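You operate a simulated robot arm through the tools that you are given. There is no shell and no other tool. Be economical: measure what you need, move in short steps, check, and stop when the job is done.

The job below is to be done with a simulated two-armed robot. You get a single attempt, and the scene is never put back.

## Task
On the top of the wooden counter, fold the beige cloth in half.

It is judged by the outcome, as a careful person would: the job done as asked, and still so three seconds after it is handed in. It fails if anything else is knocked over, pushed out of place, dropped, spilled or broken. Flat cloth is picked up by pressing the open fingertips on it (5 to 10 N) and closing them slowly along it; thin cloth reads only 2 to 8 mm in the jaws.

## Robot
Two 7-joint arms with two-finger parallel grippers on one trunk, on a base that drives. Base frame: it is fixed to the floor where the robot stands at the start and does not move with it; the origin is under the middle of the robot, x ahead of it, y to its left, z up; the surface under the hand at the start is at about z = 1070. Units: mm, degrees, N and s.
The left shoulder is at the start at [70, 134, 1301], the right one opposite. With the tool pointing down near the work surface each hand reaches from about 100 to 640 mm from the robot's upright axis, wherever it stands, measured 20 degrees to its own side. Places, roughly: top of the wooden counter [600, 100, 1100]. Payload 1.57 kg a hand.
The tool frame of a hand sits at the grasp point between the pads (the TCP): z along the fingers, y along the line on which they close. The tips reach 30 mm beyond it. The gripper opens to 80 mm. The fingers are 17 mm wide and 12 mm thick; the gripper's body (40 by 82 mm) begins 80 mm behind the TCP.
Orientation is that of the tool frame in the base frame, as a unit quaternion [x, y, z, w]. With the fingers straight down and closing along the base's y, the tool's x points along the base's -x, its y along +y and its z along -z.

## Interface
- The arms move only by the tool play_rows. It takes "left_moves", "right_moves" or both (then of equal length, played together; a hand with none holds still); each is a list of rows, each a list of 3 entries, a list of its own where there are three numbers: the turn, a rotation vector about the base's x, y, z in degrees, then the shift along the base's x, y, z in mm, then the finger opening in mm, from 0 to 80. In form: [[[ax, ay, az], [x, y, z], fingers], ...]. A call has 1 to 12 rows; each row is the pose to reach, as a shift and turn from the pose commanded when the call began. Rows are played at 5 a second. More than 50 mm and 8.6 degrees between two rows, or a gripper value outside its range, and nothing of the call is played. Where a pose cannot be reached the arm comes as near as it can. A force on the tool above 40 N (or 10 N above the force at the start of the call, whichever is more), or a blocked arm, ends the call early, and 0.2 s more pass. The fingers move at their own pace (about 153 mm/s each) and stop on an object; they squeeze with about 21 N. The grip force told is the motor's: it shows also when the fingers shut on nothing. Time passes only in rows, and 0.2 s behind the last, so rows that repeat a pose let the fingers close. The reply holds the time, the measured pose of the TCP, the force on the tool along the base axes, the opening and the grip force, in the units named above and with some noise, with the torque about the TCP (base axes, N m) and any sound that the robot's microphone picked up.
- Cameras (640 x 400 px; columns grow to the right, rows downward): "scene" is now at [132, -23.3, 1513.3]; the picture's right is [-0.36, -0.93, 0.00], its down [-0.68, 0.26, -0.68] and it looks along [0.64, -0.24, -0.73] (base axes); focal length 274 px, centre (320, 200). "left" rides on the left gripper at [72, 7, -122] in its tool frame; the picture's right is [-0.09, 1.00, 0.00], its down [-0.84, -0.08, -0.54] and it looks along [-0.54, -0.05, 0.84] (tool axes); focal length 238 px, centre (320, 200). "right" rides on the right gripper at [72, -7, -122] in its tool frame; the picture's right is [0.09, 1.00, 0.00], its down [-0.84, 0.08, -0.54] and it looks along [-0.54, 0.05, 0.84] (tool axes); focal length 238 px, centre (320, 200). There is no depth. A picture from a camera that has moved, and an enlarged one, comes with that camera's place and axes in the base frame and with its lens. The place of the scene camera against the robot may be out by one fixed shift of up to 12 mm in any direction.
- snapshot(camera): a new picture of that camera. The clock stands still meanwhile.
- lift_body(by): slides the trunk up (or, below 0, down) by that many mm; the arms and the scene camera ride with it, the base frame stays. It gives what a move gives, with no picture.
- base_move(legs): drives the robot by 1 to 6 legs, each [ahead, left, turn to the left] in mm, mm and degrees, along the robot's own axes; the way and the turn of a leg run together, so that a leg with both is an arc; at most 1500 mm and 180 degrees a leg. The arms and the cameras ride along, it lands a little off, and it stops where it bumps. It gives what a move gives.
- aim_head(pan, tilt): turns the head with the scene camera to pan (to the left, within 86 degrees either way) and tilt (down, from -29 to 69), counted from straight ahead of the robot. It gives what a move gives.
- enlarge(camera, box): a new picture of the part [left, top, right, bottom] of that camera's present view, enlarged. The clock stands still meanwhile.
- sign_off(): hands the job in; it is judged then, once.

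Go step by step. Nothing tells you exact positions but the pictures and the camera data: compare them with the known pose of the tool, close in by small moves and look again before you grip or let go. The budget is 120 turns and 88 pictures, counting those below and the enlarged ones. Unless the task says otherwise, let go and move clear before handing in, and close with one line.

The tools are called after "Call:" as a command line: name --argument value ..., lists and objects as JSON in quotes. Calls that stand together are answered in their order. play_rows: Moves the arms, as the interface text tells. Its arguments: {"type":"object","properties":{"left_moves":{"type":"array","items":{"type":"array"}},"right_moves":{"type":"array","items":{"type":"array"}}},"required":[]} The other tools are called the same way: lift_body (by) slides the trunk up or down; base_move (legs) drives the base; aim_head (pan, tilt) turns the head that bears the scene camera; snapshot (camera) takes a picture; enlarge (camera, box) takes an enlarged picture of a part of a camera's view; sign_off () hands the job in.

At the start:

```text
clock: 0.0
left_eef_pos: [384.5, 68.0, 1223.1]
left_tool_rot: [0.0, 1.0, -0.001, 0.0]
left_wrist_force: [0.1, -0.1, -0.1]
left_ft_torque: [0.04, 0.02, 0.0]
left_finger_gap: 79.9
left_finger_force: 0.1
right_eef_pos: [370.5, -211.6, 1249.1]
right_tool_rot: [0.0, 1.0, 0.0, 0.0]
right_wrist_force: [-0.1, -0.4, -0.6]
right_ft_torque: [-0.02, 0.01, -0.02]
right_finger_gap: 80.1
right_finger_force: 0.1
trunk travel left (down, up): [-875.0, 65.0]
robot x, y, heading: [0.5, 0.1, 0.2]
head pan, tilt: [-20.9, 46.8]
```

scene: 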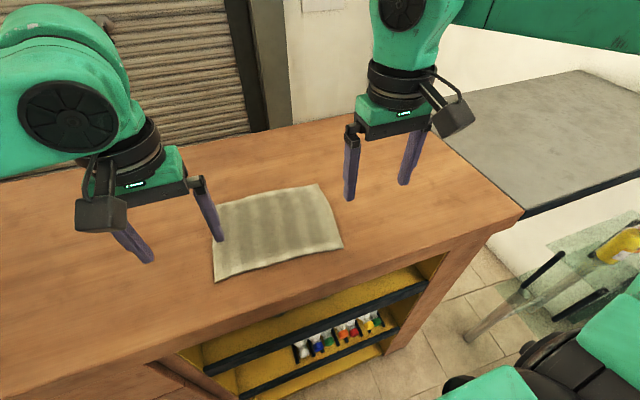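
right: 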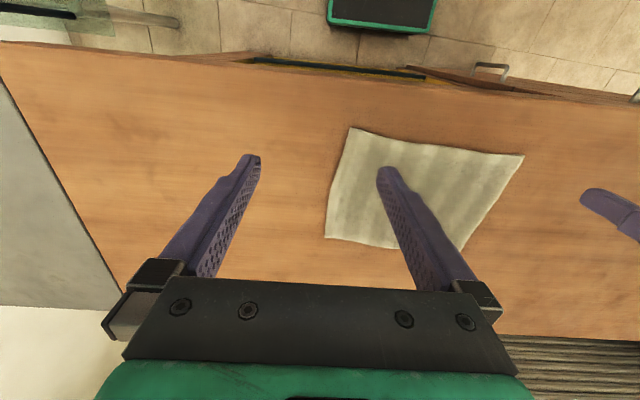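
left: 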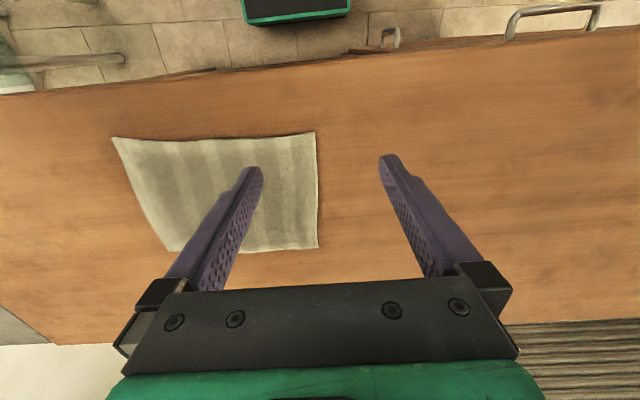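

I take the cloth's corners to be near-left (398,65), near-right (385,-173), far-right (567,-188) and far-left (585,44). I plan to pinch both near corners and fold them onto the far edge, so first I bring the hands above the near corners with the fingers narrowed.

Call:
play_rows --left_moves '[[[0, 0, 0], [8, -11, -30], 60], [[0, 0, 0], [16, -22, -60], 40], [[0, 0, 0], [22, -32, -88], 26], [[0, 0, 0], [22, -32, -88], 26]]' --right_moves '[[[0, 0, 0], [9, 20, -35], 60], [[0, 0, 0], [18, 42, -70], 40], [[0, 0, 0], [26, 64, -105], 26], [[0, 0, 0], [26, 67, -114], 26]]'

Call:
snapshot --camera "left"

Call:
snapshot --camera "right"

Call:
snapshot --camera "scene"

```text
clock: 1.0
left_eef_pos: [406.2, 36.4, 1135.5]
left_tool_rot: [0.0, 1.0, 0.0, 0.001]
left_wrist_force: [0.3, -0.1, -0.3]
left_ft_torque: [-0.02, -0.02, 0.0]
left_finger_gap: 26.3
left_finger_force: 0.0
right_eef_pos: [396.6, -144.3, 1136.4]
right_tool_rot: [0.001, 1.0, 0.001, 0.0]
right_wrist_force: [-1.3, 0.5, -0.7]
right_ft_torque: [0.0, 0.0, -0.01]
right_finger_gap: 26.1
right_finger_force: 0.1
trunk travel left (down, up): [-875.0, 65.0]
robot x, y, heading: [3.5, -0.6, -0.0]
head pan, tilt: [-20.9, 46.8]
```

```text
84 pictures are left
camera left: at [334.1, 42.2, 1257.6], right [0.09, 1.0, 0.0], down [0.84, -0.08, 0.54], along [0.54, -0.05, -0.84], focal length 238 px, centre (320, 200)
```

left: 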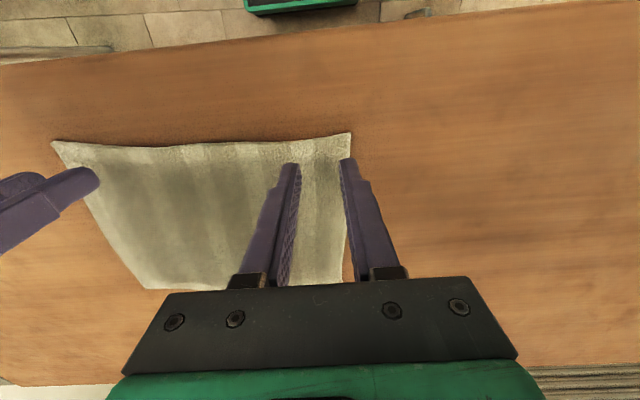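

```text
83 pictures are left
camera right: at [325.8, -151.2, 1257.5], right [-0.09, 1.0, 0.0], down [0.84, 0.08, 0.54], along [0.54, 0.05, -0.84], focal length 238 px, centre (320, 200)
```

right: 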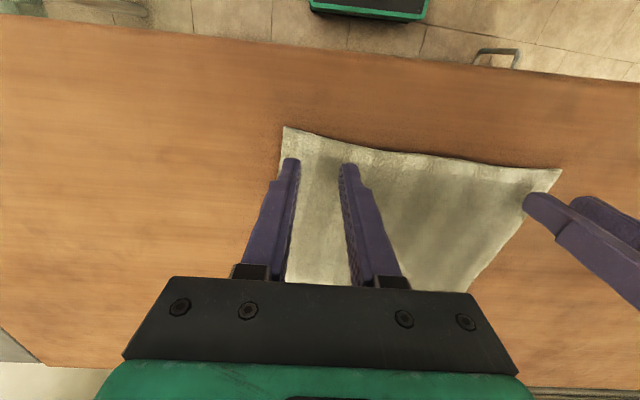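

```text
82 pictures are left
camera scene: at [131.4, -23.5, 1513.4], right [-0.36, -0.93, 0.0], down [-0.68, 0.26, -0.68], along [0.64, -0.24, -0.73], focal length 274 px, centre (320, 200)
```

scene: 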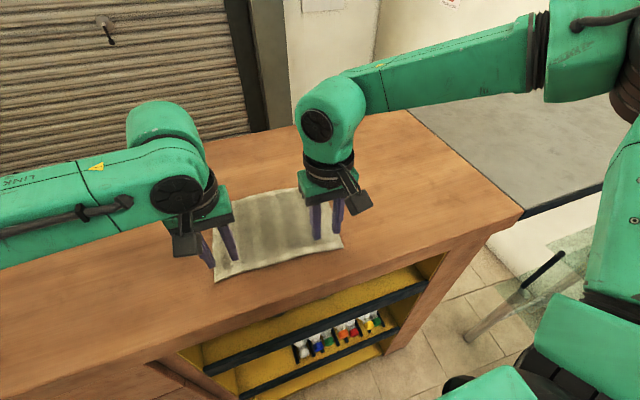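

The refined corners are near-left (395,62) and near-right (382,-174), and both hands sit just inside them. I shift the left hand inward a little and lower both to touch gently.

Call:
play_rows --left_moves '[[[0, 0, 0], [1, -4, -12], 26], [[0, 0, 0], [1, -4, -24], 26], [[0, 0, 0], [1, -4, -31], 26], [[0, 0, 0], [1, -4, -33], 26]]' --right_moves '[[[0, 0, 0], [2, 1, -12], 26], [[0, 0, 0], [2, 1, -24], 26], [[0, 0, 0], [2, 1, -31], 26], [[0, 0, 0], [2, 1, -33], 26]]'

```text
clock: 2.0
left_eef_pos: [408.2, 32.9, 1103.3]
left_tool_rot: [0.0, 1.0, 0.0, 0.001]
left_wrist_force: [1.4, -0.3, 4.4]
left_ft_torque: [0.0, -0.05, 0.03]
left_finger_gap: 25.8
left_finger_force: 0.1
right_eef_pos: [395.9, -144.4, 1104.5]
right_tool_rot: [0.001, 1.0, 0.001, 0.0]
right_wrist_force: [2.5, 0.5, 8.4]
right_ft_torque: [-0.05, -0.05, 0.03]
right_finger_gap: 25.9
right_finger_force: 0.1
trunk travel left (down, up): [-875.0, 65.0]
robot x, y, heading: [-0.7, -2.6, -0.0]
head pan, tilt: [-20.9, 46.8]
```

Both hands are in contact at about 4 N and 8 N. I press the left a touch more and close slowly.

Call:
play_rows --left_moves '[[[0, 0, 0], [0, 0, -1], 24], [[0, 0, 0], [0, 0, -1], 21], [[0, 0, 0], [0, 0, -1], 18], [[0, 0, 0], [0, 0, -1], 15], [[0, 0, 0], [0, 0, -1], 12], [[0, 0, 0], [0, 0, -1], 9], [[0, 0, 0], [0, 0, -1], 6], [[0, 0, 0], [0, 0, -1], 3], [[0, 0, 0], [0, 0, -1], 0], [[0, 0, 0], [0, 0, -1], 0]]' --right_moves '[[[0, 0, 0], [0, 0, 0], 24], [[0, 0, 0], [0, 0, 0], 21], [[0, 0, 0], [0, 0, 0], 18], [[0, 0, 0], [0, 0, 0], 15], [[0, 0, 0], [0, 0, 0], 12], [[0, 0, 0], [0, 0, 0], 9], [[0, 0, 0], [0, 0, 0], 6], [[0, 0, 0], [0, 0, 0], 3], [[0, 0, 0], [0, 0, 0], 0], [[0, 0, 0], [0, 0, 0], 0]]'

Call:
snapshot --camera "left"

Call:
snapshot --camera "right"

```text
clock: 4.2
left_eef_pos: [404.8, 32.1, 1102.0]
left_tool_rot: [0.0, 1.0, -0.001, 0.003]
left_wrist_force: [-2.2, -12.9, 14.1]
left_ft_torque: [-0.41, 0.01, -0.09]
left_finger_gap: 4.8
left_finger_force: 21.2
right_eef_pos: [395.4, -144.3, 1104.3]
right_tool_rot: [0.0, 1.0, 0.001, 0.003]
right_wrist_force: [0.5, 12.0, 5.4]
right_ft_torque: [0.36, -0.06, 0.03]
right_finger_gap: 4.2
right_finger_force: 20.9
trunk travel left (down, up): [-875.0, 65.0]
robot x, y, heading: [-0.4, -2.6, -0.2]
head pan, tilt: [-20.9, 46.8]
```

```text
81 pictures are left
camera left: at [331.9, 38.0, 1225.3], right [0.09, 1.0, 0.0], down [0.84, -0.08, 0.54], along [0.54, -0.05, -0.84], focal length 238 px, centre (320, 200)
```

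left: 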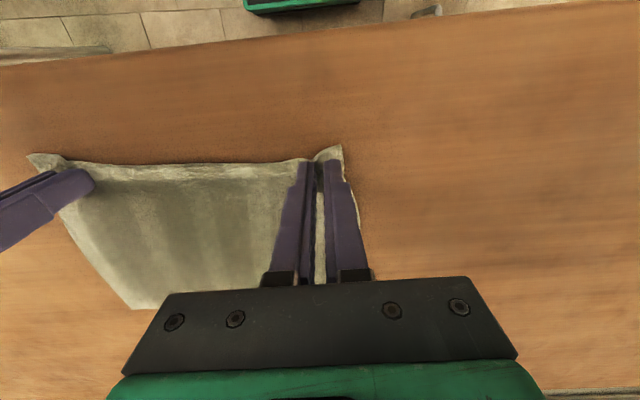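

```text
80 pictures are left
camera right: at [324.7, -150.2, 1224.7], right [-0.09, 1.0, 0.0], down [0.84, 0.08, 0.54], along [0.54, 0.05, -0.84], focal length 238 px, centre (320, 200)
```

right: 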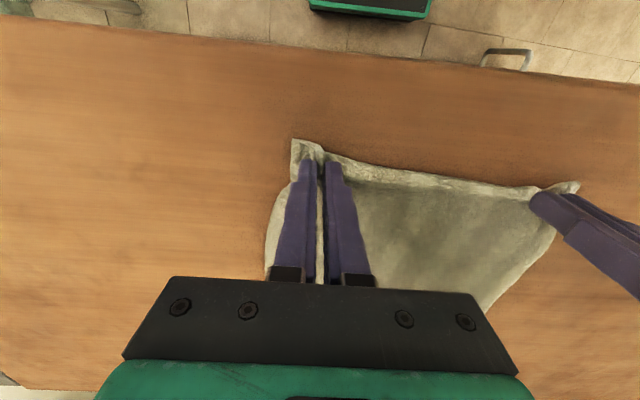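

Both corners are gripped, but folding away from the robot would turn the held strip back on itself, and the hands cannot tilt that way at full reach. I'll release by spreading the fingers back and fold the far edge toward me instead, where the hands can tilt naturally.

Call:
play_rows --left_moves '[[[0, 0, 0], [0, 0, 1], 4], [[0, 0, 0], [0, 0, 1], 8], [[0, 0, 0], [0, 0, 1], 12], [[0, 0, 0], [0, 0, 1], 16], [[0, 0, 0], [0, 0, 1], 20], [[0, 0, 0], [0, 0, 1], 26], [[0, 0, 0], [0, 0, 15], 26], [[0, 0, 0], [0, 0, 45], 26], [[0, 0, 0], [0, 0, 85], 26]]' --right_moves '[[[0, 0, 0], [0, 0, 0], 4], [[0, 0, 0], [0, 0, 0], 8], [[0, 0, 0], [0, 0, 0], 12], [[0, 0, 0], [0, 0, 0], 16], [[0, 0, 0], [0, 0, 0], 20], [[0, 0, 0], [0, 0, 0], 26], [[0, 0, 0], [0, 0, 15], 26], [[0, 0, 0], [0, 0, 45], 26], [[0, 0, 0], [0, 0, 85], 26]]'

Call:
snapshot --camera "left"

Call:
snapshot --camera "right"

```text
clock: 6.2
left_eef_pos: [405.2, 31.8, 1187.0]
left_tool_rot: [0.0, 1.0, 0.0, 0.0]
left_wrist_force: [0.4, 0.3, 0.6]
left_ft_torque: [0.01, -0.02, -0.04]
left_finger_gap: 25.8
left_finger_force: 0.0
right_eef_pos: [395.5, -144.0, 1188.7]
right_tool_rot: [-0.001, 1.0, 0.001, 0.001]
right_wrist_force: [1.3, -0.1, 0.0]
right_ft_torque: [-0.04, -0.01, 0.02]
right_finger_gap: 26.3
right_finger_force: 0.0
trunk travel left (down, up): [-875.0, 65.0]
robot x, y, heading: [1.9, 1.3, 0.0]
head pan, tilt: [-20.9, 46.8]
```

```text
79 pictures are left
camera left: at [333.9, 38.2, 1309.3], right [0.09, 1.0, 0.0], down [0.84, -0.08, 0.54], along [0.54, -0.05, -0.84], focal length 238 px, centre (320, 200)
```

left: 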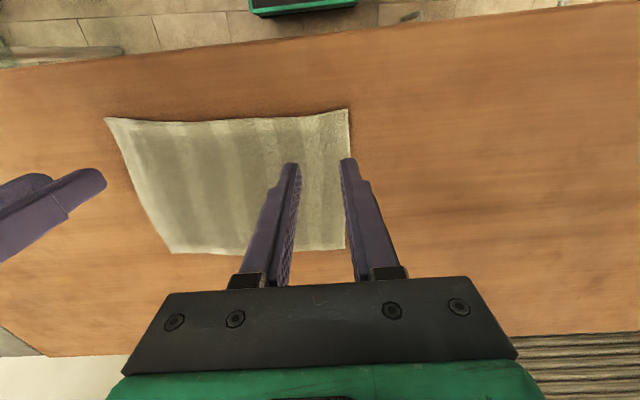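

```text
78 pictures are left
camera right: at [326.7, -150.4, 1309.2], right [-0.09, 1.0, 0.0], down [0.84, 0.08, 0.54], along [0.54, 0.05, -0.84], focal length 238 px, centre (320, 200)
```

right: 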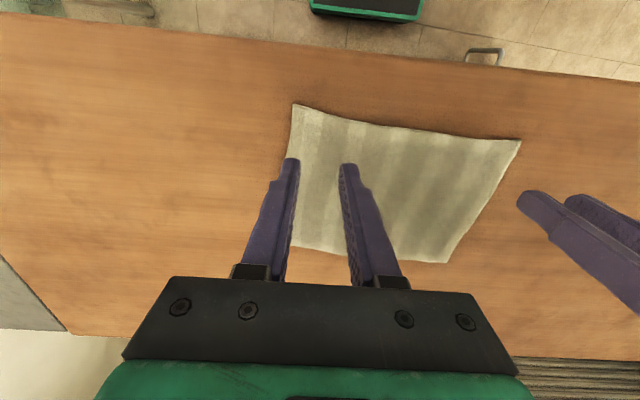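

The cloth flattened back nicely. The far corners are now about (567,52) and (555,-186), so I move the hands above them.

Call:
play_rows --left_moves '[[[0, 0, 0], [40, -3, 0], 26], [[0, 0, 0], [80, -6, 0], 26], [[0, 0, 0], [120, -8, 0], 26], [[0, 0, 0], [150, -10, -20], 26], [[0, 0, 0], [150, -10, -52], 26]]' --right_moves '[[[0, 0, 0], [40, -4, 0], 26], [[0, 0, 0], [80, -8, 0], 26], [[0, 0, 0], [120, -11, 0], 26], [[0, 0, 0], [150, -14, -20], 26], [[0, 0, 0], [150, -14, -52], 26]]'

Call:
snapshot --camera "left"

Call:
snapshot --camera "right"

Call:
snapshot --camera "scene"

```text
clock: 7.4
left_eef_pos: [557.9, 22.6, 1133.4]
left_tool_rot: [0.001, 1.0, 0.0, 0.0]
left_wrist_force: [-0.6, 0.4, 0.0]
left_ft_torque: [-0.02, -0.01, -0.01]
left_finger_gap: 25.9
left_finger_force: 0.1
right_eef_pos: [527.0, -169.0, 1138.5]
right_tool_rot: [0.0, 1.0, 0.001, 0.0]
right_wrist_force: [-0.4, 1.0, 1.3]
right_ft_torque: [-0.02, 0.0, 0.01]
right_finger_gap: 25.9
right_finger_force: 0.0
right hand out of reach, approached as far as the arm can: row 4, 5
trunk travel left (down, up): [-875.0, 65.0]
robot x, y, heading: [1.4, -2.4, 0.2]
head pan, tilt: [-20.9, 46.8]
```

```text
77 pictures are left
camera left: at [485.2, 28.6, 1256.1], right [0.09, 1.0, 0.0], down [0.84, -0.08, 0.54], along [0.54, -0.05, -0.84], focal length 238 px, centre (320, 200)
```

left: 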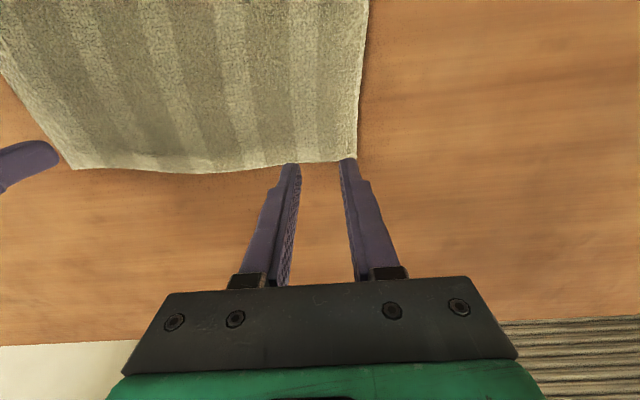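

```text
76 pictures are left
camera right: at [455.5, -176.2, 1260.2], right [-0.09, 1.0, 0.0], down [0.84, 0.08, 0.54], along [0.54, 0.05, -0.84], focal length 238 px, centre (320, 200)
```

right: 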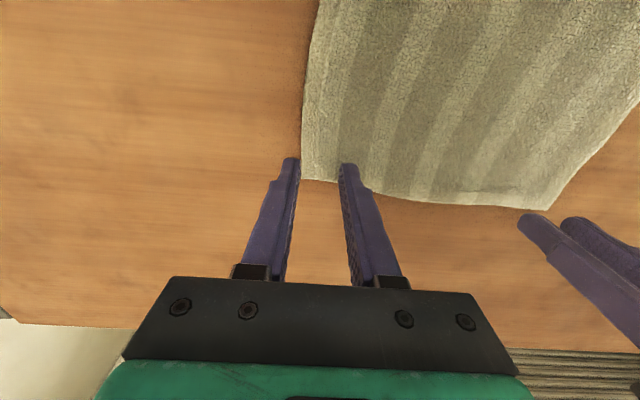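

```text
75 pictures are left
camera scene: at [132.4, -22.7, 1513.4], right [-0.36, -0.93, 0.0], down [-0.68, 0.26, -0.68], along [0.64, -0.24, -0.73], focal length 274 px, centre (320, 200)
```

scene: 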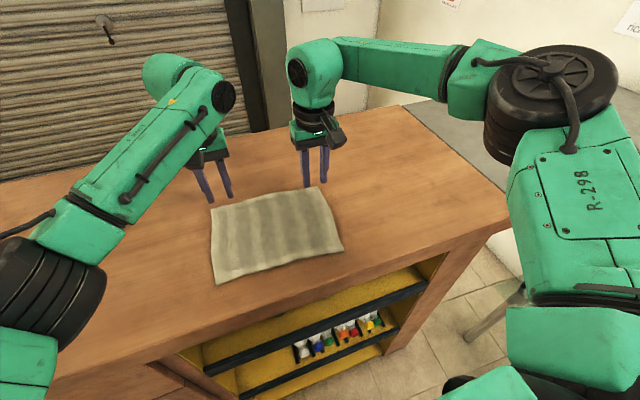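

The right arm falls about 20 mm short of the far-right corner. I check whether the base can move closer to the counter.

Call:
aim_head --pan 0 --tilt 69

Call:
snapshot --camera "scene"

```text
clock: 8.3
left_eef_pos: [557.9, 22.7, 1133.8]
left_tool_rot: [0.0, 1.0, -0.001, 0.0]
left_wrist_force: [0.2, -0.4, -0.6]
left_ft_torque: [-0.02, 0.01, -0.01]
left_finger_gap: 25.7
left_finger_force: 0.0
right_eef_pos: [526.3, -170.0, 1138.5]
right_tool_rot: [-0.001, 1.0, 0.001, 0.001]
right_wrist_force: [0.7, 1.2, -0.6]
right_ft_torque: [0.01, -0.01, -0.02]
right_finger_gap: 26.2
right_finger_force: 0.1
trunk travel left (down, up): [-875.0, 65.0]
robot x, y, heading: [3.4, -0.5, 0.0]
head pan, tilt: [0.0, 68.8]
```

```text
74 pictures are left
camera scene: at [113.4, 5.1, 1487.0], right [0.0, -1.0, 0.0], down [-0.93, 0.0, -0.36], along [0.36, 0.0, -0.93], focal length 274 px, centre (320, 200)
```

scene: 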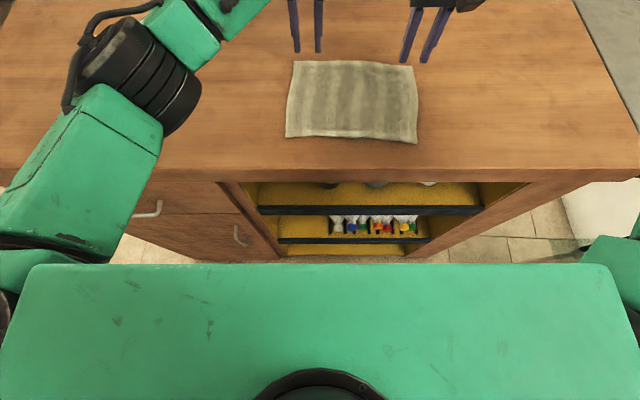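

The base stays where it is. Tilting the fingers 15° forward will bring the wrists back into reach, so I do that with both hands.

Call:
play_rows --left_moves '[[[0, -5, 0], [0, 0, 5], 26], [[0, -10, 0], [1, 0, 5], 26], [[0, -15, 0], [2, 0, 5], 26], [[0, -15, 0], [2, 0, 5], 26]]' --right_moves '[[[0, -5, 0], [0, 0, 5], 26], [[0, -10, 0], [0, 0, 5], 26], [[0, -15, 0], [0, 0, 5], 26], [[0, -15, 0], [0, 0, 5], 26]]'

```text
clock: 9.3
left_eef_pos: [559.4, 24.0, 1140.5]
left_tool_rot: [0.0, 0.991, 0.0, 0.131]
left_wrist_force: [0.0, -0.7, 0.3]
left_ft_torque: [-0.01, -0.01, 0.0]
left_finger_gap: 26.0
left_finger_force: 0.0
right_eef_pos: [526.4, -170.5, 1142.9]
right_tool_rot: [-0.001, 0.992, 0.001, 0.13]
right_wrist_force: [0.9, 0.1, 0.7]
right_ft_torque: [0.02, 0.01, -0.03]
right_finger_gap: 26.1
right_finger_force: 0.1
trunk travel left (down, up): [-875.0, 65.0]
robot x, y, heading: [-0.6, -3.2, -0.1]
head pan, tilt: [0.0, 68.8]
```

The right hand's command starts from its clamped pose. I move it on to (548,-157).

Call:
play_rows --right_moves '[[[0, 0, 0], [10, 7, 0], 26], [[0, 0, 0], [21, 13, 0], 26], [[0, 0, 0], [21, 13, 0], 26]]'

Call:
snapshot --camera "right"

Call:
snapshot --camera "left"

```text
clock: 10.1
left_eef_pos: [558.8, 21.9, 1139.9]
left_tool_rot: [0.0, 0.991, 0.0, 0.13]
left_wrist_force: [-0.6, -0.2, -0.2]
left_ft_torque: [0.02, -0.03, 0.01]
left_finger_gap: 25.9
left_finger_force: 0.1
right_eef_pos: [547.3, -158.9, 1141.8]
right_tool_rot: [0.0, 0.991, 0.001, 0.13]
right_wrist_force: [-0.5, -0.2, -0.3]
right_ft_torque: [-0.02, 0.0, 0.02]
right_finger_gap: 26.2
right_finger_force: 0.0
trunk travel left (down, up): [-875.0, 65.0]
robot x, y, heading: [-0.9, -2.2, 0.2]
head pan, tilt: [0.0, 68.8]
```

```text
73 pictures are left
camera right: at [447.7, -165.3, 1240.7], right [-0.09, 1.0, -0.02], down [0.67, 0.08, 0.74], along [0.74, 0.05, -0.67], focal length 238 px, centre (320, 200)
```

right: 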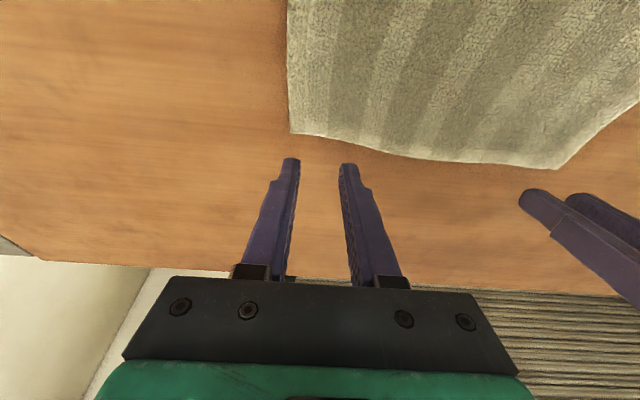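

```text
72 pictures are left
camera left: at [456.7, 28.2, 1239.4], right [0.09, 1.0, 0.02], down [0.67, -0.08, 0.74], along [0.74, -0.05, -0.67], focal length 238 px, centre (320, 200)
```

left: 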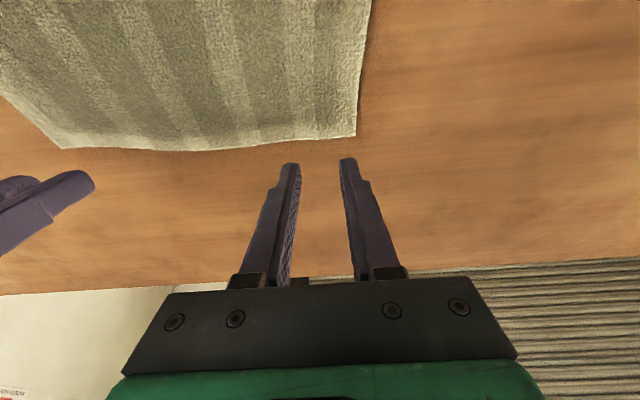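

The corners are confirmed at (567,52) and (555,-184). I lower onto the cloth with small corrections.

Call:
play_rows --left_moves '[[[0, 0, 0], [-2, 0, -15], 26], [[0, 0, 0], [-2, 0, -28], 26], [[0, 0, 0], [-2, 0, -34], 26], [[0, 0, 0], [-2, 0, -35], 26]]' --right_moves '[[[0, 0, 0], [1, 4, -15], 26], [[0, 0, 0], [1, 4, -28], 26], [[0, 0, 0], [1, 4, -35], 26], [[0, 0, 0], [1, 4, -36], 26]]'

```text
clock: 11.1
left_eef_pos: [558.2, 22.3, 1105.9]
left_tool_rot: [0.0, 0.991, 0.001, 0.13]
left_wrist_force: [-0.2, -1.1, 1.6]
left_ft_torque: [-0.01, 0.02, 0.03]
left_finger_gap: 26.2
left_finger_force: 0.0
right_eef_pos: [549.0, -153.5, 1106.1]
right_tool_rot: [0.0, 0.991, 0.0, 0.131]
right_wrist_force: [-0.8, -0.2, -0.6]
right_ft_torque: [0.0, 0.01, 0.01]
right_finger_gap: 25.9
right_finger_force: 0.0
trunk travel left (down, up): [-875.0, 65.0]
robot x, y, heading: [-0.2, 0.3, -0.0]
head pan, tilt: [0.0, 68.8]
```

Call:
play_rows --left_moves '[[[0, 0, 0], [0, 0, -1], 26], [[0, 0, 0], [0, 0, -1.5], 26]]' --right_moves '[[[0, 0, 0], [0, 0, -1.5], 26], [[0, 0, 0], [0, 0, -2.5], 26]]'

```text
clock: 11.7
left_eef_pos: [556.2, 23.1, 1104.1]
left_tool_rot: [0.0, 0.991, -0.001, 0.131]
left_wrist_force: [1.7, -0.3, 6.0]
left_ft_torque: [0.01, -0.06, 0.02]
left_finger_gap: 25.7
left_finger_force: 0.1
right_eef_pos: [549.3, -154.4, 1105.0]
right_tool_rot: [0.0, 0.991, 0.0, 0.132]
right_wrist_force: [0.1, 0.1, 3.0]
right_ft_torque: [0.02, -0.01, -0.01]
right_finger_gap: 26.1
right_finger_force: 0.0
trunk travel left (down, up): [-875.0, 65.0]
robot x, y, heading: [-0.3, 0.4, 0.2]
head pan, tilt: [0.0, 68.8]
```

Both hands are now touching, at 6 N and 3 N. I press slightly more and close slowly.

Call:
play_rows --left_moves '[[[0, 0, 0], [0, 0, -0.5], 24], [[0, 0, 0], [0, 0, -0.5], 21], [[0, 0, 0], [0, 0, -0.5], 18], [[0, 0, 0], [0, 0, -0.5], 15], [[0, 0, 0], [0, 0, -0.5], 12], [[0, 0, 0], [0, 0, -0.5], 9], [[0, 0, 0], [0, 0, -0.5], 6], [[0, 0, 0], [0, 0, -0.5], 3], [[0, 0, 0], [0, 0, -0.5], 0], [[0, 0, 0], [0, 0, -0.5], 0]]' --right_moves '[[[0, 0, 0], [0, 0, -1.2], 24], [[0, 0, 0], [0, 0, -1.2], 21], [[0, 0, 0], [0, 0, -1.2], 18], [[0, 0, 0], [0, 0, -1.2], 15], [[0, 0, 0], [0, 0, -1.2], 12], [[0, 0, 0], [0, 0, -1.2], 9], [[0, 0, 0], [0, 0, -1.2], 6], [[0, 0, 0], [0, 0, -1.2], 3], [[0, 0, 0], [0, 0, -1.2], 0], [[0, 0, 0], [0, 0, -1.2], 0]]'

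Call:
snapshot --camera "left"

Call:
snapshot --camera "right"

```text
clock: 13.9
left_eef_pos: [554.3, 23.1, 1104.0]
left_tool_rot: [-0.001, 0.991, 0.001, 0.131]
left_wrist_force: [-0.4, -0.6, 10.8]
left_ft_torque: [0.02, -0.01, 0.04]
left_finger_gap: 3.5
left_finger_force: 21.2
right_eef_pos: [547.3, -154.1, 1104.0]
right_tool_rot: [0.0, 0.991, 0.001, 0.131]
right_wrist_force: [-0.2, -0.4, 3.0]
right_ft_torque: [-0.01, -0.01, 0.01]
right_finger_gap: 0.0
right_finger_force: 20.9
trunk travel left (down, up): [-875.0, 65.0]
robot x, y, heading: [0.5, 0.2, -0.3]
head pan, tilt: [0.0, 68.8]
```

```text
71 pictures are left
camera left: at [452.7, 28.7, 1202.9], right [0.09, 1.0, 0.02], down [0.67, -0.08, 0.74], along [0.74, -0.05, -0.67], focal length 238 px, centre (320, 200)
```

left: 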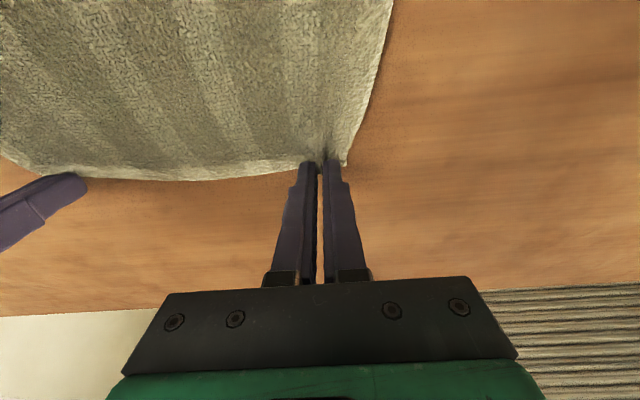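

```text
70 pictures are left
camera right: at [447.2, -160.8, 1202.2], right [-0.09, 1.0, -0.02], down [0.67, 0.08, 0.74], along [0.74, 0.05, -0.67], focal length 238 px, centre (320, 200)
```

right: 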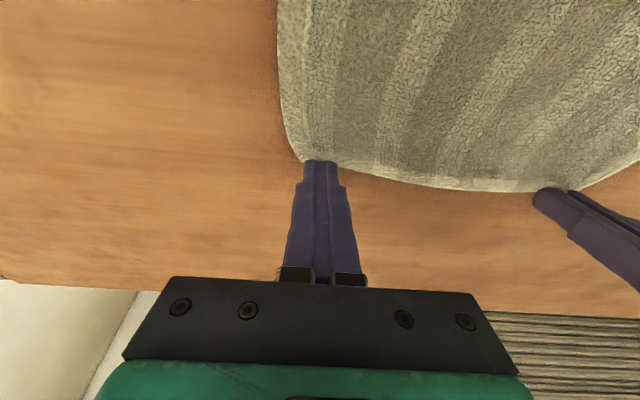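

The left hand grips at 3.5 mm but the right slipped off. I lift and open the right hand, then look.

Call:
play_rows --right_moves '[[[0, 0, 0], [0, 0, 8], 0], [[0, 0, 0], [0, 0, 35], 10], [[0, 0, 0], [0, 0, 35], 26], [[0, 0, 0], [0, 0, 35], 26]]'

Call:
snapshot --camera "right"

```text
clock: 14.9
left_eef_pos: [554.9, 22.1, 1104.1]
left_tool_rot: [0.0, 0.991, 0.0, 0.132]
left_wrist_force: [-0.8, 0.2, 12.6]
left_ft_torque: [0.05, 0.0, -0.02]
left_finger_gap: 3.4
left_finger_force: 20.6
right_eef_pos: [545.5, -155.2, 1137.8]
right_tool_rot: [0.0, 0.991, 0.001, 0.132]
right_wrist_force: [0.0, 0.0, 0.4]
right_ft_torque: [-0.01, 0.01, 0.01]
right_finger_gap: 26.2
right_finger_force: 0.1
trunk travel left (down, up): [-875.0, 65.0]
robot x, y, heading: [-0.1, 1.2, -0.1]
head pan, tilt: [0.0, 68.8]
```

```text
69 pictures are left
camera right: at [446.5, -161.7, 1236.7], right [-0.09, 1.0, -0.02], down [0.67, 0.08, 0.74], along [0.74, 0.05, -0.67], focal length 238 px, centre (320, 200)
```

right: 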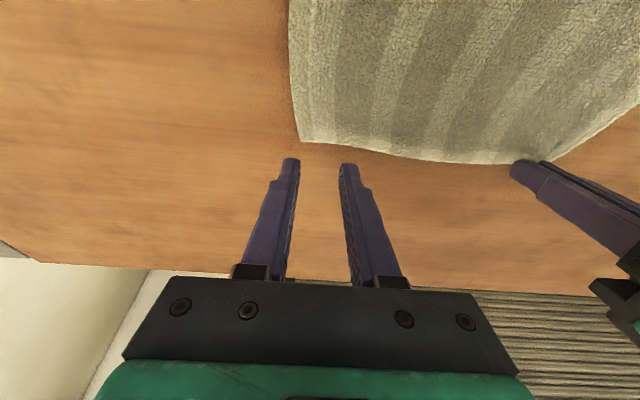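

The right corner now lies at about (558,-172). I re-place the right hand at (547,-145) and press harder.

Call:
play_rows --right_moves '[[[0, 0, 0], [2, 10, -10], 26], [[0, 0, 0], [2, 10, -25], 26], [[0, 0, 0], [2, 10, -33], 26], [[0, 0, 0], [2, 10, -36], 26], [[0, 0, 0], [2, 10, -37], 26]]'

```text
clock: 16.1
left_eef_pos: [553.8, 23.7, 1104.7]
left_tool_rot: [0.0, 0.991, 0.0, 0.132]
left_wrist_force: [1.7, -0.5, 8.6]
left_ft_torque: [0.0, -0.1, 0.01]
left_finger_gap: 3.1
left_finger_force: 21.1
right_eef_pos: [548.0, -144.9, 1104.4]
right_tool_rot: [0.0, 0.991, 0.001, 0.133]
right_wrist_force: [-1.0, -1.8, 10.9]
right_ft_torque: [-0.06, 0.02, 0.0]
right_finger_gap: 26.0
right_finger_force: 0.0
trunk travel left (down, up): [-875.0, 65.0]
robot x, y, heading: [0.5, -0.0, 0.1]
head pan, tilt: [0.0, 68.8]
```

The right hand presses with 11 N, so I close it slowly.

Call:
play_rows --right_moves '[[[0, 0, 0], [0, 0, 0], 24], [[0, 0, 0], [0, 0, 0], 21], [[0, 0, 0], [0, 0, 0], 18], [[0, 0, 0], [0, 0, 0], 15], [[0, 0, 0], [0, 0, 0], 12], [[0, 0, 0], [0, 0, 0], 9], [[0, 0, 0], [0, 0, 0], 6], [[0, 0, 0], [0, 0, 0], 3], [[0, 0, 0], [0, 0, 0], 0], [[0, 0, 0], [0, 0, 0], 0]]'

Call:
snapshot --camera "right"

```text
clock: 18.3
left_eef_pos: [554.8, 24.9, 1104.3]
left_tool_rot: [0.0, 0.991, -0.002, 0.132]
left_wrist_force: [0.7, -6.8, 4.2]
left_ft_torque: [-0.2, 0.0, 0.01]
left_finger_gap: 3.4
left_finger_force: 20.9
right_eef_pos: [547.7, -143.3, 1102.6]
right_tool_rot: [-0.001, 0.991, 0.001, 0.133]
right_wrist_force: [0.0, 7.3, 19.0]
right_ft_torque: [0.23, -0.01, 0.04]
right_finger_gap: 3.8
right_finger_force: 20.9
trunk travel left (down, up): [-875.0, 65.0]
robot x, y, heading: [0.8, -0.2, -0.2]
head pan, tilt: [0.0, 68.8]
```

```text
68 pictures are left
camera right: at [447.6, -149.9, 1201.5], right [-0.09, 1.0, -0.02], down [0.67, 0.08, 0.74], along [0.74, 0.05, -0.67], focal length 238 px, centre (320, 200)
```

right: 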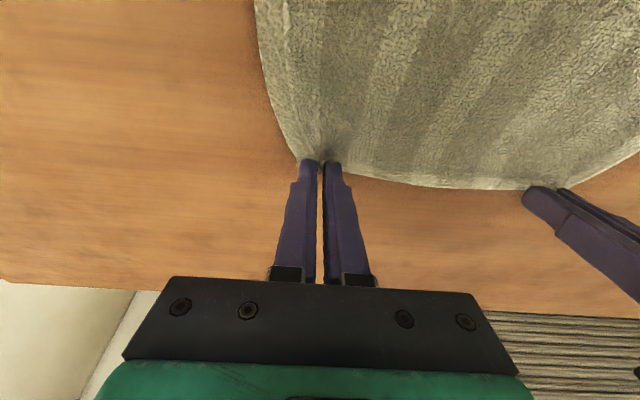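

Both corners are gripped. I lift and swing them back over the cloth toward me, tilting the hands as they go.

Call:
play_rows --left_moves '[[[0, 0, 0], [-2, 0, 15], 0], [[0, 0, 0], [-6, 0, 32], 0], [[0, -4, 0], [-15, 1, 50], 0], [[0, -8, 0], [-28, 1, 64], 0], [[0, -12, 0], [-44, 2, 75], 0], [[0, -16, 0], [-61, 3, 82], 0], [[0, -20, 0], [-79, 4, 85], 0], [[0, -24, 0], [-97, 5, 85], 0], [[0, -28, 0], [-115, 6, 80], 0], [[0, -32, 0], [-132, 7, 72], 0], [[0, -35, 0], [-147, 8, 62], 0], [[0, -35, 0], [-150, 8, 58], 0]]' --right_moves '[[[0, 0, 0], [-2, 0, 16], 0], [[0, 0, 0], [-6, 1, 33], 0], [[0, -4, 0], [-15, 1, 51], 0], [[0, -8, 0], [-28, 2, 65], 0], [[0, -12, 0], [-44, 4, 76], 0], [[0, -16, 0], [-61, 5, 83], 0], [[0, -20, 0], [-79, 6, 86], 0], [[0, -24, 0], [-97, 8, 86], 0], [[0, -28, 0], [-115, 9, 81], 0], [[0, -32, 0], [-132, 11, 73], 0], [[0, -35, 0], [-147, 12, 63], 0], [[0, -35, 0], [-150, 12, 59], 0]]'

Call:
snapshot --camera "scene"

Call:
snapshot --camera "left"

Call:
snapshot --camera "right"

```text
clock: 20.9
left_eef_pos: [406.9, 30.0, 1161.3]
left_tool_rot: [0.001, 0.906, 0.0, 0.424]
left_wrist_force: [0.1, -1.9, 0.4]
left_ft_torque: [-0.04, -0.02, 0.0]
left_finger_gap: 3.1
left_finger_force: 21.1
right_eef_pos: [401.2, -132.3, 1159.3]
right_tool_rot: [-0.001, 0.906, 0.001, 0.422]
right_wrist_force: [-0.7, 2.0, -0.5]
right_ft_torque: [0.04, 0.02, 0.06]
right_finger_gap: 3.7
right_finger_force: 21.2
trunk travel left (down, up): [-875.0, 65.0]
robot x, y, heading: [-0.0, -1.1, 0.1]
head pan, tilt: [0.0, 68.8]
```

```text
67 pictures are left
camera scene: at [113.6, 4.9, 1487.0], right [0.0, -1.0, 0.0], down [-0.93, 0.0, -0.36], along [0.36, 0.0, -0.93], focal length 274 px, centre (320, 200)
```

scene: 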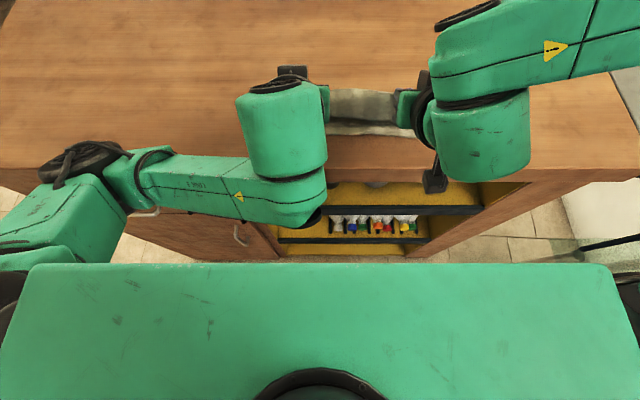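

```text
66 pictures are left
camera left: at [266.4, 35.4, 1184.7], right [0.06, 1.0, 0.07], down [0.12, -0.08, 0.99], along [0.99, -0.05, -0.13], focal length 238 px, centre (320, 200)
```

left: 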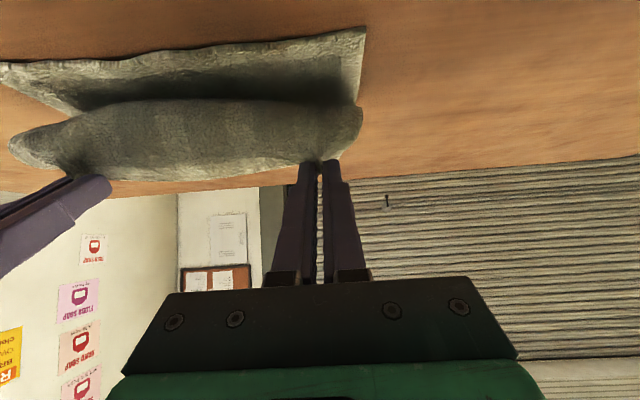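

```text
65 pictures are left
camera right: at [263.0, -139.2, 1181.3], right [-0.06, 1.0, -0.07], down [0.12, 0.08, 0.99], along [0.99, 0.05, -0.13], focal length 238 px, centre (320, 200)
```

right: 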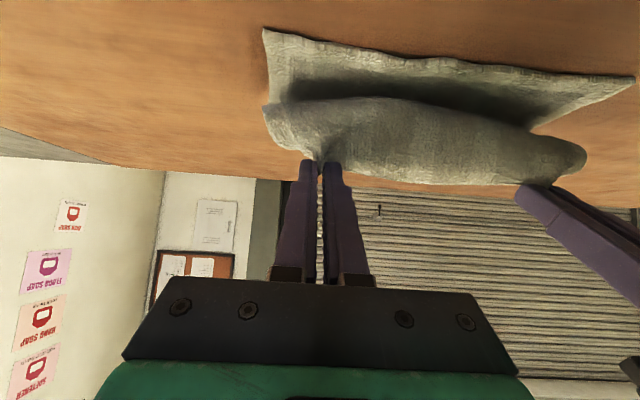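

The cloth is folding well, with the near edge undisturbed on the counter. I lower the held edge onto the near edge while tilting a little more.

Call:
play_rows --left_moves '[[[0, -3, 0], [-8, 0, -12], 0], [[0, -6, 0], [-14, 1, -24], 0], [[0, -9, 0], [-19, 1, -36], 0], [[0, -10, 0], [-23, 1, -46], 0], [[0, -10, 0], [-25, 1, -51], 0]]' --right_moves '[[[0, -3, 0], [-8, 0, -11], 0], [[0, -6, 0], [-15, 1, -22], 0], [[0, -9, 0], [-20, 1, -34], 0], [[0, -10, 0], [-24, 1, -44], 0], [[0, -10, 0], [-26, 1, -49], 0]]'

Call:
snapshot --camera "left"

Call:
snapshot --camera "right"

Call:
snapshot --camera "scene"

```text
clock: 22.1
left_eef_pos: [382.7, 32.4, 1108.9]
left_tool_rot: [-0.001, 0.867, 0.003, 0.498]
left_wrist_force: [1.2, -5.1, 0.2]
left_ft_torque: [-0.15, -0.08, -0.11]
left_finger_gap: 2.8
left_finger_force: 20.6
right_eef_pos: [426.2, -127.4, 1145.2]
right_tool_rot: [0.0, 0.866, 0.0, 0.5]
right_wrist_force: [-1.6, 5.6, -1.4]
right_ft_torque: [0.08, 0.07, 0.12]
right_finger_gap: 3.3
right_finger_force: 20.6
right hand out of reach, approached as far as the arm can: row 1, 2, 3, 4, 5
trunk travel left (down, up): [-875.0, 65.0]
robot x, y, heading: [-1.6, 1.1, -0.1]
head pan, tilt: [0.0, 68.8]
```

```text
64 pictures are left
camera left: at [241.5, 37.6, 1108.0], right [0.04, 1.0, 0.08], down [-0.05, -0.08, 1.0], along [1.0, -0.05, 0.04], focal length 238 px, centre (320, 200)
```

left: 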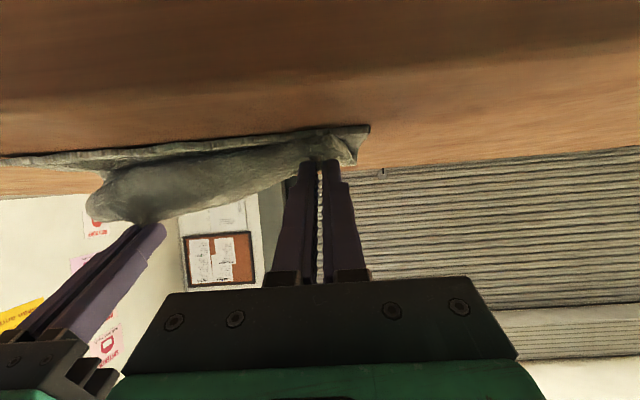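

```text
63 pictures are left
camera right: at [286.4, -133.4, 1143.0], right [-0.04, 1.0, -0.08], down [-0.05, 0.08, 1.0], along [1.0, 0.05, 0.05], focal length 238 px, centre (320, 200)
```

right: 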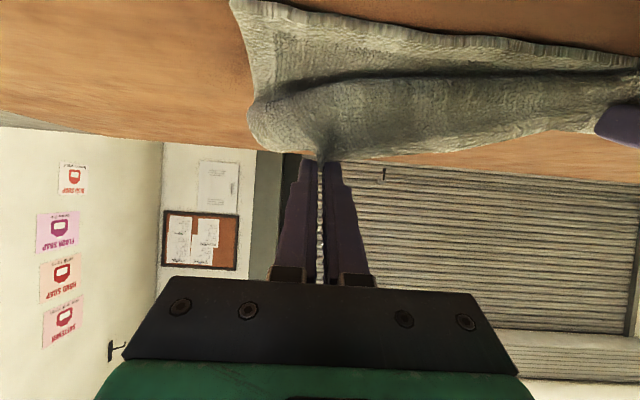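

```text
62 pictures are left
camera scene: at [115.2, 6.0, 1486.9], right [0.0, -1.0, 0.0], down [-0.93, 0.0, -0.36], along [0.36, 0.0, -0.93], focal length 274 px, centre (320, 200)
```

scene: 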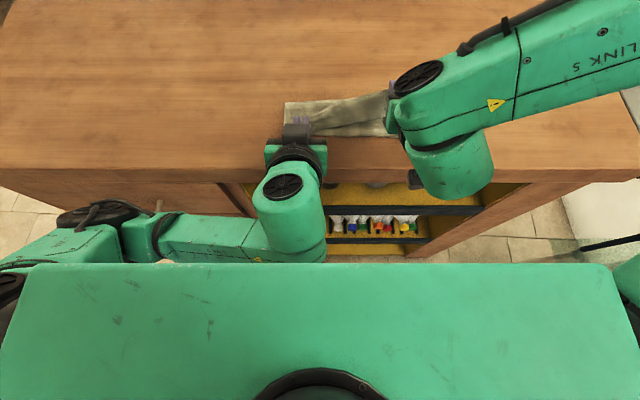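

The left hand is placed. The right arm cannot take 60° of tilt, so I ease its tilt back to about 45° and bring it down.

Call:
play_rows --right_moves '[[[0, 5, 0], [-5, -1, 0], 0], [[0, 10, 0], [-15, -2, -4], 0], [[0, 15, 0], [-25, -3, -10], 0], [[0, 17, 0], [-33, -3, -18], 0], [[0, 17, 0], [-40, -3, -28], 0], [[0, 17, 0], [-45, -3, -35], 0]]'

Call:
snapshot --camera "right"

```text
clock: 23.5
left_eef_pos: [382.2, 31.4, 1110.2]
left_tool_rot: [-0.001, 0.866, 0.0, 0.5]
left_wrist_force: [0.4, -0.2, 0.0]
left_ft_torque: [-0.04, -0.01, -0.01]
left_finger_gap: 2.8
left_finger_force: 20.6
right_eef_pos: [378.4, -131.7, 1109.2]
right_tool_rot: [-0.001, 0.93, 0.001, 0.367]
right_wrist_force: [1.0, 1.8, 1.6]
right_ft_torque: [0.03, -0.07, 0.04]
right_finger_gap: 3.6
right_finger_force: 20.9
trunk travel left (down, up): [-875.0, 65.0]
robot x, y, heading: [0.1, -1.3, 0.1]
head pan, tilt: [0.0, 68.8]
```

```text
61 pictures are left
camera right: at [245.6, -138.4, 1148.8], right [-0.07, 1.0, -0.06], down [0.24, 0.08, 0.97], along [0.97, 0.05, -0.25], focal length 238 px, centre (320, 200)
```

right: 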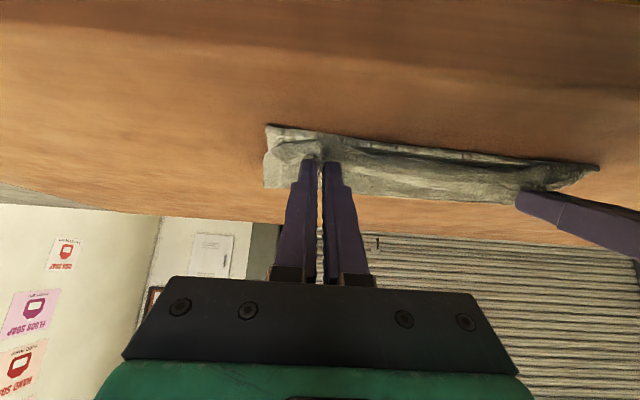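

Both edges are at the near line. I lower them to light contact and open slowly to spread the bunched cloth.

Call:
play_rows --left_moves '[[[0, 0, 0], [0, 1, -4], 0], [[0, 0, 0], [0, 3, -8], 0], [[0, 0, 0], [0, 3, -8], 3], [[0, 0, 0], [0, 3, -8], 7], [[0, 0, 0], [0, 3, -8], 11], [[0, 0, 0], [0, 3, -8], 15], [[0, 0, 0], [0, 3, -8], 20], [[0, 0, 0], [0, 3, -8], 26]]' --right_moves '[[[0, 0, 0], [0, -3, -1], 0], [[0, 0, 0], [0, -7, -3], 0], [[0, 0, 0], [0, -7, -3], 3], [[0, 0, 0], [0, -7, -3], 7], [[0, 0, 0], [0, -7, -3], 11], [[0, 0, 0], [0, -7, -3], 15], [[0, 0, 0], [0, -7, -3], 20], [[0, 0, 0], [0, -7, -3], 26]]'

Call:
snapshot --camera "right"

Call:
snapshot --camera "left"

```text
clock: 25.3
left_eef_pos: [381.7, 34.8, 1101.9]
left_tool_rot: [-0.002, 0.866, 0.001, 0.5]
left_wrist_force: [-0.7, 0.3, 0.8]
left_ft_torque: [0.02, -0.03, 0.01]
left_finger_gap: 25.2
left_finger_force: 0.0
right_eef_pos: [378.8, -137.2, 1106.8]
right_tool_rot: [0.0, 0.931, 0.0, 0.366]
right_wrist_force: [0.5, 1.1, 3.0]
right_ft_torque: [0.02, -0.04, 0.04]
right_finger_gap: 23.7
right_finger_force: 0.0
trunk travel left (down, up): [-875.0, 65.0]
robot x, y, heading: [-2.0, 1.9, 0.1]
head pan, tilt: [0.0, 68.8]
```

```text
60 pictures are left
camera right: at [245.4, -144.3, 1146.6], right [-0.07, 1.0, -0.06], down [0.24, 0.08, 0.97], along [0.97, 0.05, -0.25], focal length 238 px, centre (320, 200)
```

right: 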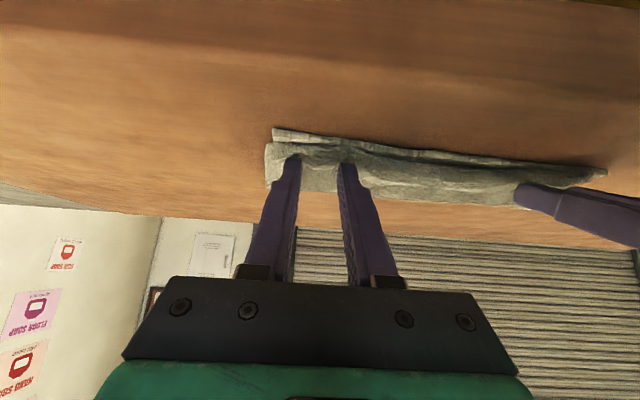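

```text
59 pictures are left
camera left: at [239.5, 40.0, 1101.5], right [0.05, 1.0, 0.08], down [-0.05, -0.08, 1.0], along [1.0, -0.05, 0.05], focal length 238 px, centre (320, 200)
```

left: 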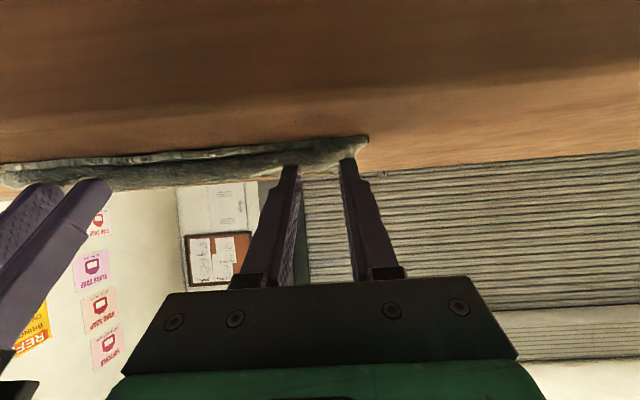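

I withdraw the hands backwards and upwards, then look at the cloth.

Call:
play_rows --left_moves '[[[0, 0, 0], [-5, 0, 7], 26], [[0, 0, 0], [-10, 0, 20], 26], [[0, 8, 0], [-12, 4, 50], 26], [[0, 16, 0], [-12, 10, 85], 26], [[0, 24, 0], [-12, 20, 120], 26], [[0, 32, 0], [-12, 40, 150], 26]]' --right_moves '[[[0, 0, 0], [-4, 0, 7], 26], [[0, 0, 0], [-6, 0, 20], 26], [[0, 8, 0], [-8, -4, 50], 26], [[0, 16, 0], [-8, -10, 85], 26], [[0, 24, 0], [-8, -20, 120], 26], [[0, 24, 0], [-8, -40, 150], 26]]'

Call:
snapshot --camera "right"

Call:
snapshot --camera "left"

Call:
snapshot --camera "scene"

```text
clock: 26.4
left_eef_pos: [377.9, 101.2, 1136.1]
left_tool_rot: [0.029, 0.935, 0.124, 0.331]
left_wrist_force: [0.1, 0.3, -0.2]
left_ft_torque: [-0.02, 0.01, -0.02]
left_finger_gap: 25.8
left_finger_force: 0.1
left hand out of reach, approached as far as the arm can: row 5
right_eef_pos: [372.4, -152.2, 1216.5]
right_tool_rot: [0.003, 0.983, -0.001, 0.185]
right_wrist_force: [0.1, 0.3, 0.3]
right_ft_torque: [-0.04, 0.01, -0.02]
right_finger_gap: 25.9
right_finger_force: 0.1
right hand out of reach, approached as far as the arm can: row 1, 2
trunk travel left (down, up): [-875.0, 65.0]
robot x, y, heading: [1.1, -0.0, -0.1]
head pan, tilt: [0.0, 68.8]
stopped in row 5 (left hand): the arm was blocked; the commanded pose is now the measured one
```

```text
58 pictures are left
camera right: at [263.7, -158.3, 1303.3], right [-0.08, 1.0, -0.04], down [0.58, 0.08, 0.81], along [0.81, 0.05, -0.59], focal length 238 px, centre (320, 200)
```

right: 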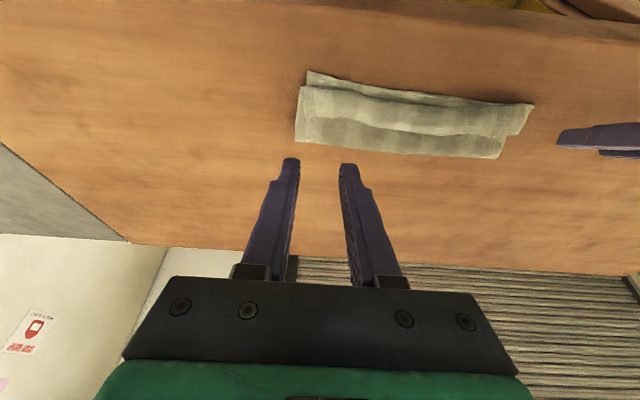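

```text
57 pictures are left
camera left: at [245.4, 89.3, 1185.6], right [0.05, 0.95, 0.3], down [0.31, -0.3, 0.9], along [0.95, 0.05, -0.31], focal length 238 px, centre (320, 200)
```

left: 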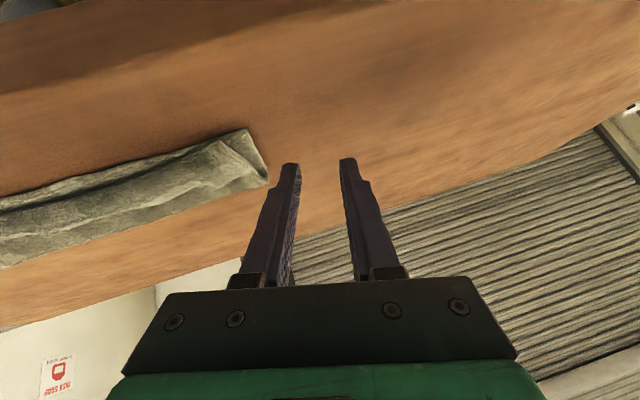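

```text
56 pictures are left
camera scene: at [115.7, 8.5, 1486.8], right [0.0, -1.0, 0.0], down [-0.93, 0.0, -0.36], along [0.36, 0.0, -0.93], focal length 274 px, centre (320, 200)
```

scene: 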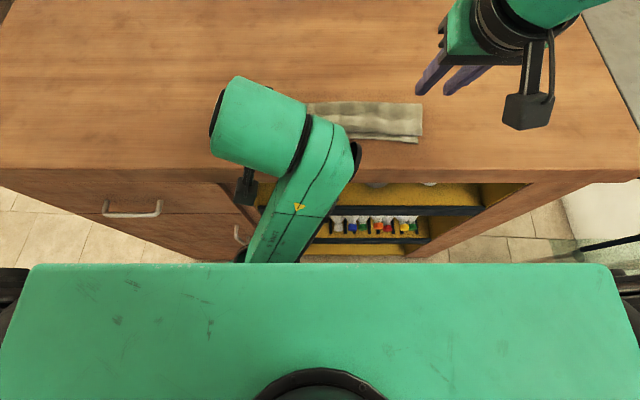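

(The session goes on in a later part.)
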